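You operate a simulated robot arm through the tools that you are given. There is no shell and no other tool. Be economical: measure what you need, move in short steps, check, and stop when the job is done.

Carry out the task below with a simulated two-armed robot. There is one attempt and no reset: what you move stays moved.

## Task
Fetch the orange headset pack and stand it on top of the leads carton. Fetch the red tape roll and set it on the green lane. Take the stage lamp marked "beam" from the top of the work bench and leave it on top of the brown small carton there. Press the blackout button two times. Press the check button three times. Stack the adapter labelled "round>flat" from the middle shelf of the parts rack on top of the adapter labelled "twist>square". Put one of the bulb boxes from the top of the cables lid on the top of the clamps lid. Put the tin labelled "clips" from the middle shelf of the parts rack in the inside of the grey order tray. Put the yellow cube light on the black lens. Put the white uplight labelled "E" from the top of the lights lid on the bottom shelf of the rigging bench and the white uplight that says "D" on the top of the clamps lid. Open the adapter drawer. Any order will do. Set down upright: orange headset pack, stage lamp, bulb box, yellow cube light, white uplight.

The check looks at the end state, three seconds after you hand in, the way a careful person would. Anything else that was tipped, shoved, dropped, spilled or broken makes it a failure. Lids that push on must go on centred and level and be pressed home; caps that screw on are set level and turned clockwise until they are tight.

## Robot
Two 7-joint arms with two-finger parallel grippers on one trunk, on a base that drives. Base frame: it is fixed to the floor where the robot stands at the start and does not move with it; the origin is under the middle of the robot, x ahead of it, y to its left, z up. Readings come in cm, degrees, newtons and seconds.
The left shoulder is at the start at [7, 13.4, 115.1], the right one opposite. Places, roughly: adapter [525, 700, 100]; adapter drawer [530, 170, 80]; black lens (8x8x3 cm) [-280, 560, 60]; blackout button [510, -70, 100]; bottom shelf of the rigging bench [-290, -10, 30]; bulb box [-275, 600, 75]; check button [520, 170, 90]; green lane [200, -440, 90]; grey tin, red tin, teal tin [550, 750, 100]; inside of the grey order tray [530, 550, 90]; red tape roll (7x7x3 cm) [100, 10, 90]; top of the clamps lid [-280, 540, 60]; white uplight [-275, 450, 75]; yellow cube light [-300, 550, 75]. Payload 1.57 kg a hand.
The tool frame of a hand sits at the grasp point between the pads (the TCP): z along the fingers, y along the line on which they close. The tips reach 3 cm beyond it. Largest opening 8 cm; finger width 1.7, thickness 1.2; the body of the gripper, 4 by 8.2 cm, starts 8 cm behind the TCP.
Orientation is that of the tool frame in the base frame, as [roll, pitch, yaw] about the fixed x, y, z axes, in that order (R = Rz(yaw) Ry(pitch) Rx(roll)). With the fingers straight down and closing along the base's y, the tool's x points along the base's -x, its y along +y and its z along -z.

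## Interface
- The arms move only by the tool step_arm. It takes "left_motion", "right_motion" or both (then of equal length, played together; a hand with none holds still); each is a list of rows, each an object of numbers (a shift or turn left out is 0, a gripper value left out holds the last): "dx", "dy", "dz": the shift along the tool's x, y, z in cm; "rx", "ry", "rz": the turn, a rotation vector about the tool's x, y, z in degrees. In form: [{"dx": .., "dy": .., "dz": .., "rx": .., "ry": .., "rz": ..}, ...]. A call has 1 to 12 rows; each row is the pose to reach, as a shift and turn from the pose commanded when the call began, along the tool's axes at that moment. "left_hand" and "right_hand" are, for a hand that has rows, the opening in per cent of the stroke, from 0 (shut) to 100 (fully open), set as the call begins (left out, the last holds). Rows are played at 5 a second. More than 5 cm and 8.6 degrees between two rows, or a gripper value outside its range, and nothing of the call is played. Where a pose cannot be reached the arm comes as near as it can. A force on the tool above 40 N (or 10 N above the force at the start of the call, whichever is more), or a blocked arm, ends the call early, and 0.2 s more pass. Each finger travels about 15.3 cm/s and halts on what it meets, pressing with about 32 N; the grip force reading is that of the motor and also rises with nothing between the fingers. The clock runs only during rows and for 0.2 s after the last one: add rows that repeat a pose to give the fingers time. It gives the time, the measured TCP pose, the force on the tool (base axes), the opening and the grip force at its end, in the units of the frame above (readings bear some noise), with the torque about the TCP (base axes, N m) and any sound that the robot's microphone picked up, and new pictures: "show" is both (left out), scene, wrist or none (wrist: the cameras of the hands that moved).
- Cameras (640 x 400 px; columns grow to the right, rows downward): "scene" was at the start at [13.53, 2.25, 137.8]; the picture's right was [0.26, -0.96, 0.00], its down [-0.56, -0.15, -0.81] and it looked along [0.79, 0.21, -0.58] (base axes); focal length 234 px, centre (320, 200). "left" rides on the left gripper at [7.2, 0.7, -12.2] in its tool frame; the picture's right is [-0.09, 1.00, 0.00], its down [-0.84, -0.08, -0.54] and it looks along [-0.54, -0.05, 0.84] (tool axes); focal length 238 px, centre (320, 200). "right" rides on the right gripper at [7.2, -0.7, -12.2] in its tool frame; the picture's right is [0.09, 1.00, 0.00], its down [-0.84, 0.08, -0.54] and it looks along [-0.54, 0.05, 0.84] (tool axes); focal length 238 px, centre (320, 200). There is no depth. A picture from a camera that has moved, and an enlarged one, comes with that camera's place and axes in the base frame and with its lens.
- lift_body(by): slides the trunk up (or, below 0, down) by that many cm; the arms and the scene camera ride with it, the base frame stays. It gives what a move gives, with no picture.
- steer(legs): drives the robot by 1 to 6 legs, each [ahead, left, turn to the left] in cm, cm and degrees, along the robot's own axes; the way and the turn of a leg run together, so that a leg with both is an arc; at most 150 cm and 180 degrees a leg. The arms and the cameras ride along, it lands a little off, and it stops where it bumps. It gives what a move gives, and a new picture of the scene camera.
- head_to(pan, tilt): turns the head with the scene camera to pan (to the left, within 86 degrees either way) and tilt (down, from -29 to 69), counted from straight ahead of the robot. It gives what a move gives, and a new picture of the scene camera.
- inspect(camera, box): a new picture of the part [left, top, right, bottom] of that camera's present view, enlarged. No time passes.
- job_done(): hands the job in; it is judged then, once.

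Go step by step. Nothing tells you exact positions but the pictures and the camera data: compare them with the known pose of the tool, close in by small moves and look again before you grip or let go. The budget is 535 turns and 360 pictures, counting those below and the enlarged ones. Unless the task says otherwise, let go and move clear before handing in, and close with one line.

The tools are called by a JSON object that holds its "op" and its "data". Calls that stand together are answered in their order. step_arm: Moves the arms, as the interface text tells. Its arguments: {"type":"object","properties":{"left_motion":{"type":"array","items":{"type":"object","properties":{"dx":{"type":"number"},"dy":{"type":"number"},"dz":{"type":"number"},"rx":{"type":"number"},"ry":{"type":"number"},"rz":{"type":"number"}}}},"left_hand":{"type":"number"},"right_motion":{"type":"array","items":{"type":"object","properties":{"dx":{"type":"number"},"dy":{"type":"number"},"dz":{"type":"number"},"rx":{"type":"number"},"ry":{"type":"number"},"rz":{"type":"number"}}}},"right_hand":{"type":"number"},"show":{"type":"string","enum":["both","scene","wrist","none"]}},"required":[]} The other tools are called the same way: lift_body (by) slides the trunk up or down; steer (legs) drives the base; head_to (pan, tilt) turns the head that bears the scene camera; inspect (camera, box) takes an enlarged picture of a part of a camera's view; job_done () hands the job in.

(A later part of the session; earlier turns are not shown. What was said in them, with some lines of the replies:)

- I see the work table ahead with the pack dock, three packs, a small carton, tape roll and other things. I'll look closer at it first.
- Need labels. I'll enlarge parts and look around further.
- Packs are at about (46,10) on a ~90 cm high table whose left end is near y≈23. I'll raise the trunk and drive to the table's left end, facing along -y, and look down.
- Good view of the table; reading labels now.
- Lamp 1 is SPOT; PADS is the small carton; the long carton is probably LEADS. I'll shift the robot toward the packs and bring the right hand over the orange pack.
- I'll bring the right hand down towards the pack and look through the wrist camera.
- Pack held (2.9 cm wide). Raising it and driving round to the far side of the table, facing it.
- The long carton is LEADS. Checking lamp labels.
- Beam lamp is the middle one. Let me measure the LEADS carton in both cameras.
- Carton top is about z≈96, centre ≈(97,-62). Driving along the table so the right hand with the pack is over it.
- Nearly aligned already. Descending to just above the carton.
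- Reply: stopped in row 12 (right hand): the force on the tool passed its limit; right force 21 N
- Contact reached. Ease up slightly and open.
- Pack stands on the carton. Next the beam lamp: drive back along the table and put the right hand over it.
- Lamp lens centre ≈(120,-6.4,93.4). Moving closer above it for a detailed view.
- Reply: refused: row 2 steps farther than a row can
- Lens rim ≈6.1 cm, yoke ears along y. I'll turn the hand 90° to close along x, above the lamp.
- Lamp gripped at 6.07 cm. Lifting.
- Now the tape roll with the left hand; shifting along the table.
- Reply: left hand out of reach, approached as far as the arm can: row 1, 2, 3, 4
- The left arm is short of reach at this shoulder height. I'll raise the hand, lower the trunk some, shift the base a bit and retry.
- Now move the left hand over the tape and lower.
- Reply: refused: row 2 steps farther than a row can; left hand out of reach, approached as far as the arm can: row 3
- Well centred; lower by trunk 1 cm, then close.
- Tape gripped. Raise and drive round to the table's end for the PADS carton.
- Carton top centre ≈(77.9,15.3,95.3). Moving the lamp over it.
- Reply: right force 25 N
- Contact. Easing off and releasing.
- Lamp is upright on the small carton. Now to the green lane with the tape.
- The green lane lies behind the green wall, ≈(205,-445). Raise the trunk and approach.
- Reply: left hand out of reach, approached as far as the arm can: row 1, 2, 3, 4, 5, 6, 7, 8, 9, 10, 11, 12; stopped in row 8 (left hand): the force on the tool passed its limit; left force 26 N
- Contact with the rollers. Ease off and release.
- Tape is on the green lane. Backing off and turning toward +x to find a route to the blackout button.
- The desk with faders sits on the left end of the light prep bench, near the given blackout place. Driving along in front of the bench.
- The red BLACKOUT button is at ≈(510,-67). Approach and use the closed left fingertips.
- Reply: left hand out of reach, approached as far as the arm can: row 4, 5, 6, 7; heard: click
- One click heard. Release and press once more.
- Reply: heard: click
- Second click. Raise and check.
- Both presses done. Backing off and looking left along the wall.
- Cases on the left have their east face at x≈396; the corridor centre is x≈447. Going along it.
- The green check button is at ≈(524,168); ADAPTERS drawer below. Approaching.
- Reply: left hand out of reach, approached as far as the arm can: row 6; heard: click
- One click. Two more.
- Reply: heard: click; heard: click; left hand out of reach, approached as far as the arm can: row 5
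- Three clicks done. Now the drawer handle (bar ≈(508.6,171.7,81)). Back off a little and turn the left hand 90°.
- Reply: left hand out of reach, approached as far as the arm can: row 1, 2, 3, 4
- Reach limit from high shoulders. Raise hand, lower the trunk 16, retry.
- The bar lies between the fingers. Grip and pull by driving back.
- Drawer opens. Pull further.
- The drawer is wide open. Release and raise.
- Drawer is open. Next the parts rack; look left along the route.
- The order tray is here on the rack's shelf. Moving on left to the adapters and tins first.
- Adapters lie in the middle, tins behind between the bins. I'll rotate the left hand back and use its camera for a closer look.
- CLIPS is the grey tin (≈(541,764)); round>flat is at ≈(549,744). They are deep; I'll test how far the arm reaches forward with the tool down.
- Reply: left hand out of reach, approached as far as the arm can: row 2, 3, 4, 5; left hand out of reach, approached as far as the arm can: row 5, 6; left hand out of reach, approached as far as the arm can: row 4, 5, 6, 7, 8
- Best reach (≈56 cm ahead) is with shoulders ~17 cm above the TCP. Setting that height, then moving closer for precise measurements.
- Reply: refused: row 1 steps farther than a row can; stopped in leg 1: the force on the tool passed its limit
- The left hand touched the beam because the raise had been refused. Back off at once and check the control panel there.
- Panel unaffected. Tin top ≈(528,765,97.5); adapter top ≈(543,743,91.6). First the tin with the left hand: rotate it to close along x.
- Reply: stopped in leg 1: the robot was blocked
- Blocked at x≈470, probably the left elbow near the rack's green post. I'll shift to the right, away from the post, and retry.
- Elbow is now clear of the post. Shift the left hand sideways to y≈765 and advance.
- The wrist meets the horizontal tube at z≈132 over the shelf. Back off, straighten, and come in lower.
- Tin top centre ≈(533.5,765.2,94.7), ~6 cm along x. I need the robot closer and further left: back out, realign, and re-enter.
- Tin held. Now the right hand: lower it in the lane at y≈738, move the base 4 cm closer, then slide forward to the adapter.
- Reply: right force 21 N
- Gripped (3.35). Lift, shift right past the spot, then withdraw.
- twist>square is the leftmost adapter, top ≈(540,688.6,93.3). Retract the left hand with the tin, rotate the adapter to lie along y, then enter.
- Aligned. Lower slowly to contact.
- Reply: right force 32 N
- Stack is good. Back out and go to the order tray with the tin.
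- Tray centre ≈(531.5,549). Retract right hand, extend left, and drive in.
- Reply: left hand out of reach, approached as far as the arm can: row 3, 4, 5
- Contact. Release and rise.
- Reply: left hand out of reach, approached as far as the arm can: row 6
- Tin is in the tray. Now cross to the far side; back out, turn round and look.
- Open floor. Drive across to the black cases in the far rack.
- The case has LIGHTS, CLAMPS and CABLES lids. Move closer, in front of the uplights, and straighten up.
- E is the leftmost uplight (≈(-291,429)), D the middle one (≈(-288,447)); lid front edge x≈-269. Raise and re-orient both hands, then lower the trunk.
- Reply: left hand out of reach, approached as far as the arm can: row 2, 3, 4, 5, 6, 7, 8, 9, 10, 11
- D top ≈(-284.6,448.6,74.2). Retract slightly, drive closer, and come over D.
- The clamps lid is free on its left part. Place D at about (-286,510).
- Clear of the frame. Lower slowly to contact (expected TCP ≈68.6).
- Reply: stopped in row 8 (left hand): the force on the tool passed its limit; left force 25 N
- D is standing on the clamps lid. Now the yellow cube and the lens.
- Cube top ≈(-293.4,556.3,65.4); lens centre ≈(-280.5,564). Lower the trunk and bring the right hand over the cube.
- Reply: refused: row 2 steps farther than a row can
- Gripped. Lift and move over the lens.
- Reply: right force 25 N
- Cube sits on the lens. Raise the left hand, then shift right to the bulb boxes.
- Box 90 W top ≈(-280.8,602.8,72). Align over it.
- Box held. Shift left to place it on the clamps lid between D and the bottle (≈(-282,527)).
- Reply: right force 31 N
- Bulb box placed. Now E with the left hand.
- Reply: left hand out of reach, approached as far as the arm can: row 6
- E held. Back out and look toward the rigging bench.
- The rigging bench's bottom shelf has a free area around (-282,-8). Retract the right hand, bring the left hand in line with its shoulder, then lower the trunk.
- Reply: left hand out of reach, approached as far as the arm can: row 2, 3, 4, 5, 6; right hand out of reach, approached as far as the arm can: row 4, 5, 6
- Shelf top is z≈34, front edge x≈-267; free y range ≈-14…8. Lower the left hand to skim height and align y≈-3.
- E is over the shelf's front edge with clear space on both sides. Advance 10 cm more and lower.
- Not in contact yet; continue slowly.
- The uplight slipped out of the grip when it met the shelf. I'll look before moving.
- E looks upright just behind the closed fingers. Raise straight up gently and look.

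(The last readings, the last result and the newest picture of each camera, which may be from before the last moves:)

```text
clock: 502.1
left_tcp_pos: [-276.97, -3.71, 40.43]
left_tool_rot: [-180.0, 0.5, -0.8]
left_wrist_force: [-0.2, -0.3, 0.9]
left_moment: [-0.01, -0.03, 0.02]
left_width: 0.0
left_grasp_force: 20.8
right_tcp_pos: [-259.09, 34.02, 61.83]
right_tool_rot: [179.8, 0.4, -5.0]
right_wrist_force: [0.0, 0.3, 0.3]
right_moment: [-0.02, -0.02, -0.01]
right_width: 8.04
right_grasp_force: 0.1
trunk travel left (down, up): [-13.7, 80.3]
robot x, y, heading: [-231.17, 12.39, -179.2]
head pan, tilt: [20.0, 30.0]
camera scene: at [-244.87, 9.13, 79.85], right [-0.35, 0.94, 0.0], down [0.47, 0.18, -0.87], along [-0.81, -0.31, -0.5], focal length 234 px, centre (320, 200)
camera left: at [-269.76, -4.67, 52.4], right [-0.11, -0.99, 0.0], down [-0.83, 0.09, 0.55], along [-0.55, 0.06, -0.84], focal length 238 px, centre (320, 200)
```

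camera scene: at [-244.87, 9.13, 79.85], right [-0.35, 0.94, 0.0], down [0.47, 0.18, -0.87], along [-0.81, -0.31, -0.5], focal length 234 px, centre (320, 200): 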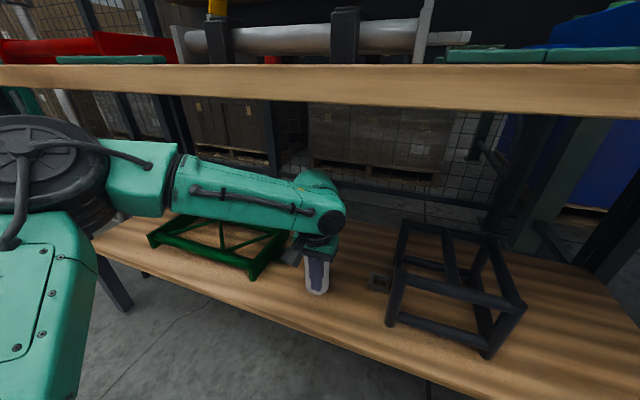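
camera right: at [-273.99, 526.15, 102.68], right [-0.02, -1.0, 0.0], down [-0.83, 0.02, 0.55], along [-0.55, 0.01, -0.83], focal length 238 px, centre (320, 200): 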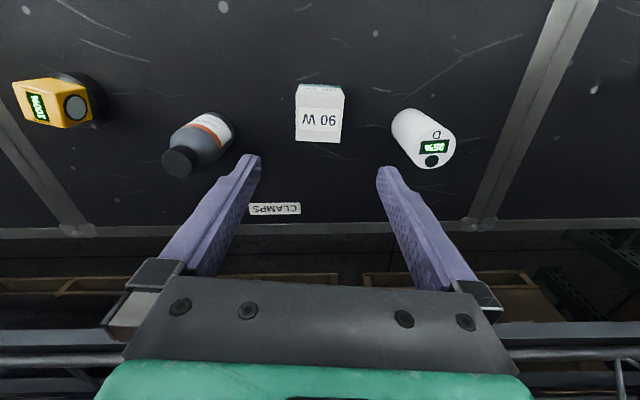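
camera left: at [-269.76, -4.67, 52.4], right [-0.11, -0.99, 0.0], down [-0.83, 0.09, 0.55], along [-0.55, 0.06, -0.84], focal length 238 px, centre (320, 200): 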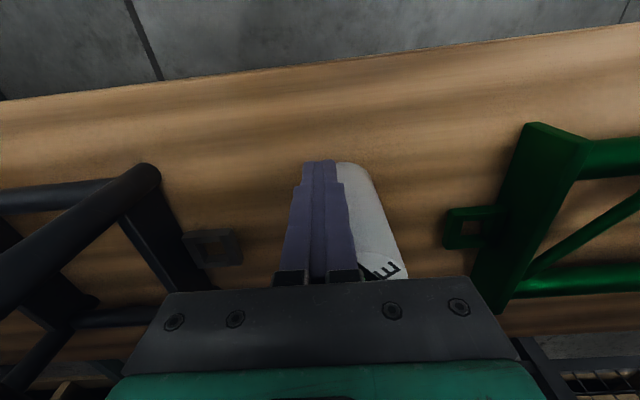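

{"op": "inspect", "data": {"camera": "scene", "box": [270, 220, 370, 310]}}

{"op": "inspect", "data": {"camera": "left", "box": [260, 130, 460, 290]}}

```text
4.44 times, centred on (320, 265) of scene
camera zoom: at [-244.87, 9.13, 79.85], right [-0.35, 0.94, 0.0], down [0.47, 0.18, -0.87], along [-0.81, -0.31, -0.5], focal length 1041 px, centre (320, -89)
```

zoom: 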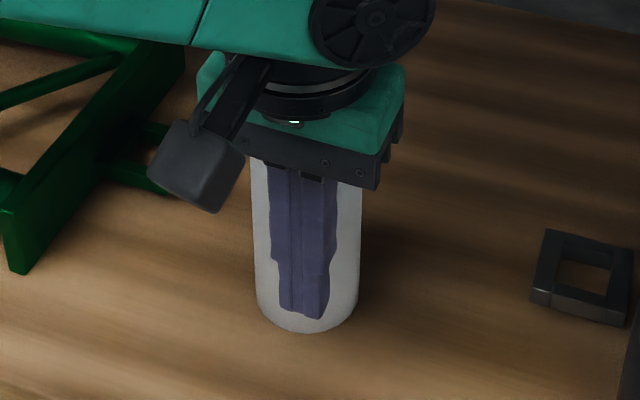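

```text
2.50 times, centred on (360, 210) of left
camera zoom: at [-269.76, -4.67, 52.4], right [-0.11, -0.99, 0.0], down [-0.83, 0.09, 0.55], along [-0.55, 0.06, -0.84], focal length 596 px, centre (220, 175)
```

zoom: 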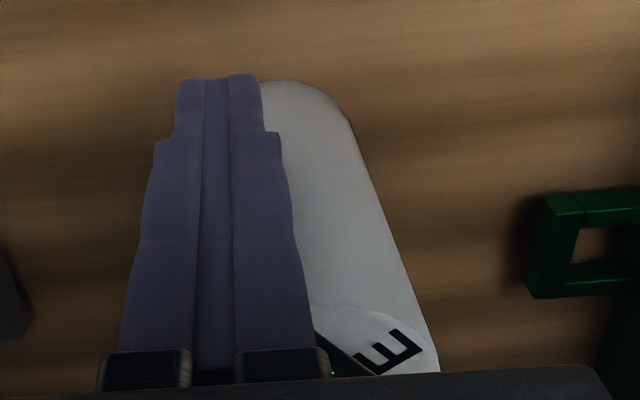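

E stands upright behind the fingers. Retreat the hand slowly away from it.

{"op": "step_arm", "data": {"left_motion": [{"dx": 0.4}, {"dx": 0.8}, {"dx": 1.3}, {"dx": 2}, {"dx": 3}, {"dx": 4}, {"dx": 5}], "show": "both"}}

```text
clock: 503.7
left_tcp_pos: [-272.11, -4.03, 40.21]
left_tool_rot: [-180.0, 0.5, -0.9]
left_wrist_force: [0.2, 0.4, 0.0]
left_moment: [0.04, 0.01, -0.01]
left_width: 0.0
left_grasp_force: 21.2
right_tcp_pos: [-259.18, 33.96, 61.89]
right_tool_rot: [179.7, 0.4, -5.0]
right_wrist_force: [-0.1, 0.1, -0.8]
right_moment: [-0.02, 0.03, -0.02]
right_width: 7.97
right_grasp_force: 0.1
trunk travel left (down, up): [-13.7, 80.3]
robot x, y, heading: [-231.45, 12.41, -179.5]
head pan, tilt: [20.0, 30.0]
camera scene: at [-244.87, 9.13, 79.85], right [-0.35, 0.94, 0.0], down [0.47, 0.18, -0.87], along [-0.81, -0.31, -0.5], focal length 234 px, centre (320, 200)
camera left: at [-264.84, -4.91, 52.3], right [-0.11, -0.99, 0.0], down [-0.83, 0.09, 0.55], along [-0.55, 0.06, -0.84], focal length 238 px, centre (320, 200)
```

scene: 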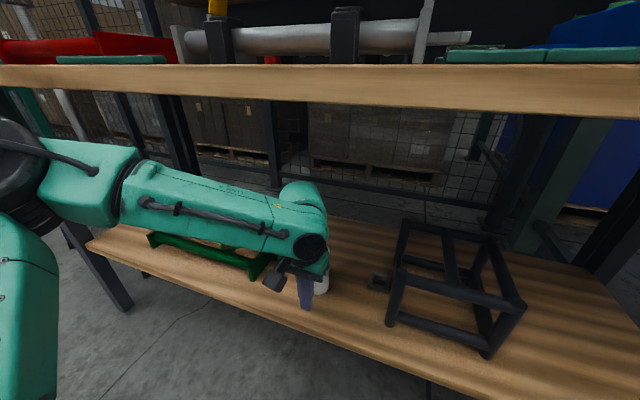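
left: 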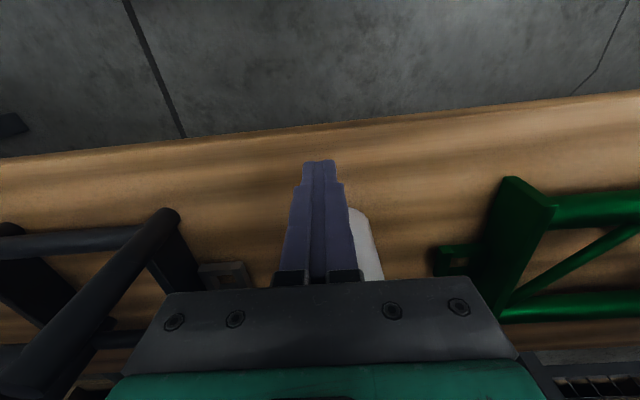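

E stayed put. Back the robot out fully and view the shelf.

{"op": "steer", "data": {"legs": [[-35, 0, 0]]}}

{"op": "inspect", "data": {"camera": "scene", "box": [240, 130, 480, 280]}}

```text
clock: 506.0
left_tcp_pos: [-237.38, -3.61, 40.27]
left_tool_rot: [179.9, 0.5, -0.8]
left_wrist_force: [0.3, 0.2, 0.1]
left_moment: [0.0, -0.02, -0.03]
left_width: 0.0
left_grasp_force: 21.4
right_tcp_pos: [-224.17, 34.47, 61.84]
right_tool_rot: [179.6, 0.4, -5.1]
right_wrist_force: [0.6, -0.3, -0.3]
right_moment: [0.0, -0.03, -0.02]
right_width: 7.99
right_grasp_force: 0.1
trunk travel left (down, up): [-13.7, 80.3]
robot x, y, heading: [-196.46, 12.88, -179.3]
head pan, tilt: [20.0, 30.0]
camera scene: at [-209.99, 9.56, 79.85], right [-0.35, 0.94, 0.0], down [0.47, 0.18, -0.87], along [-0.81, -0.31, -0.5], focal length 234 px, centre (320, 200)
```

scene: 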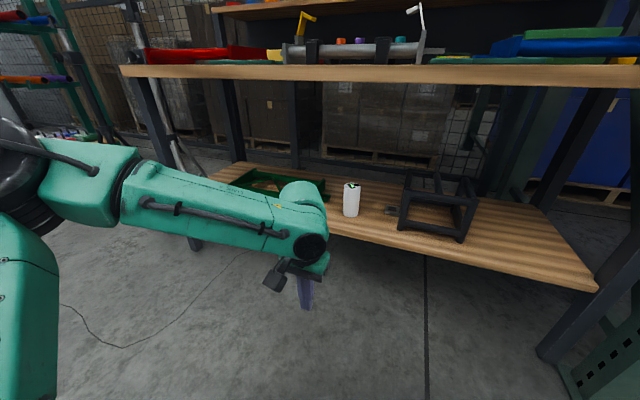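

```text
2.67 times, centred on (360, 205) of scene
camera zoom: at [-209.99, 9.56, 79.85], right [-0.35, 0.94, 0.0], down [0.47, 0.18, -0.87], along [-0.81, -0.31, -0.5], focal length 624 px, centre (213, 187)
```

zoom: 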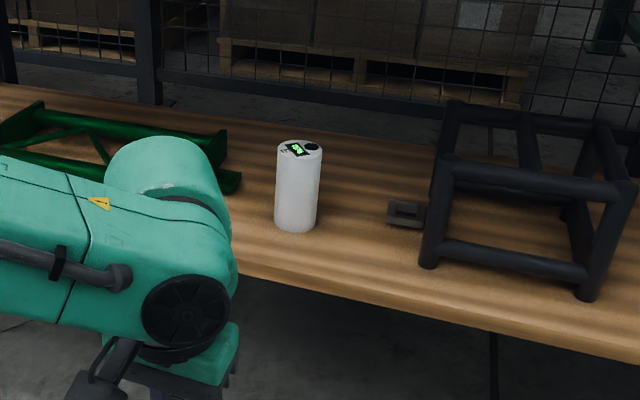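

Uplight E is standing on the bottom shelf, the hands are clear, and every item on the list is done. Handing in.

{"op": "job_done", "data": {}}

```text
The job is handed in.
```

All the listed tasks are done and the job is handed in. Uplight E slipped from the gripper as it touched the shelf but ended up standing upright. The robot also bumped the parts rack twice, with no visible change to anything there.
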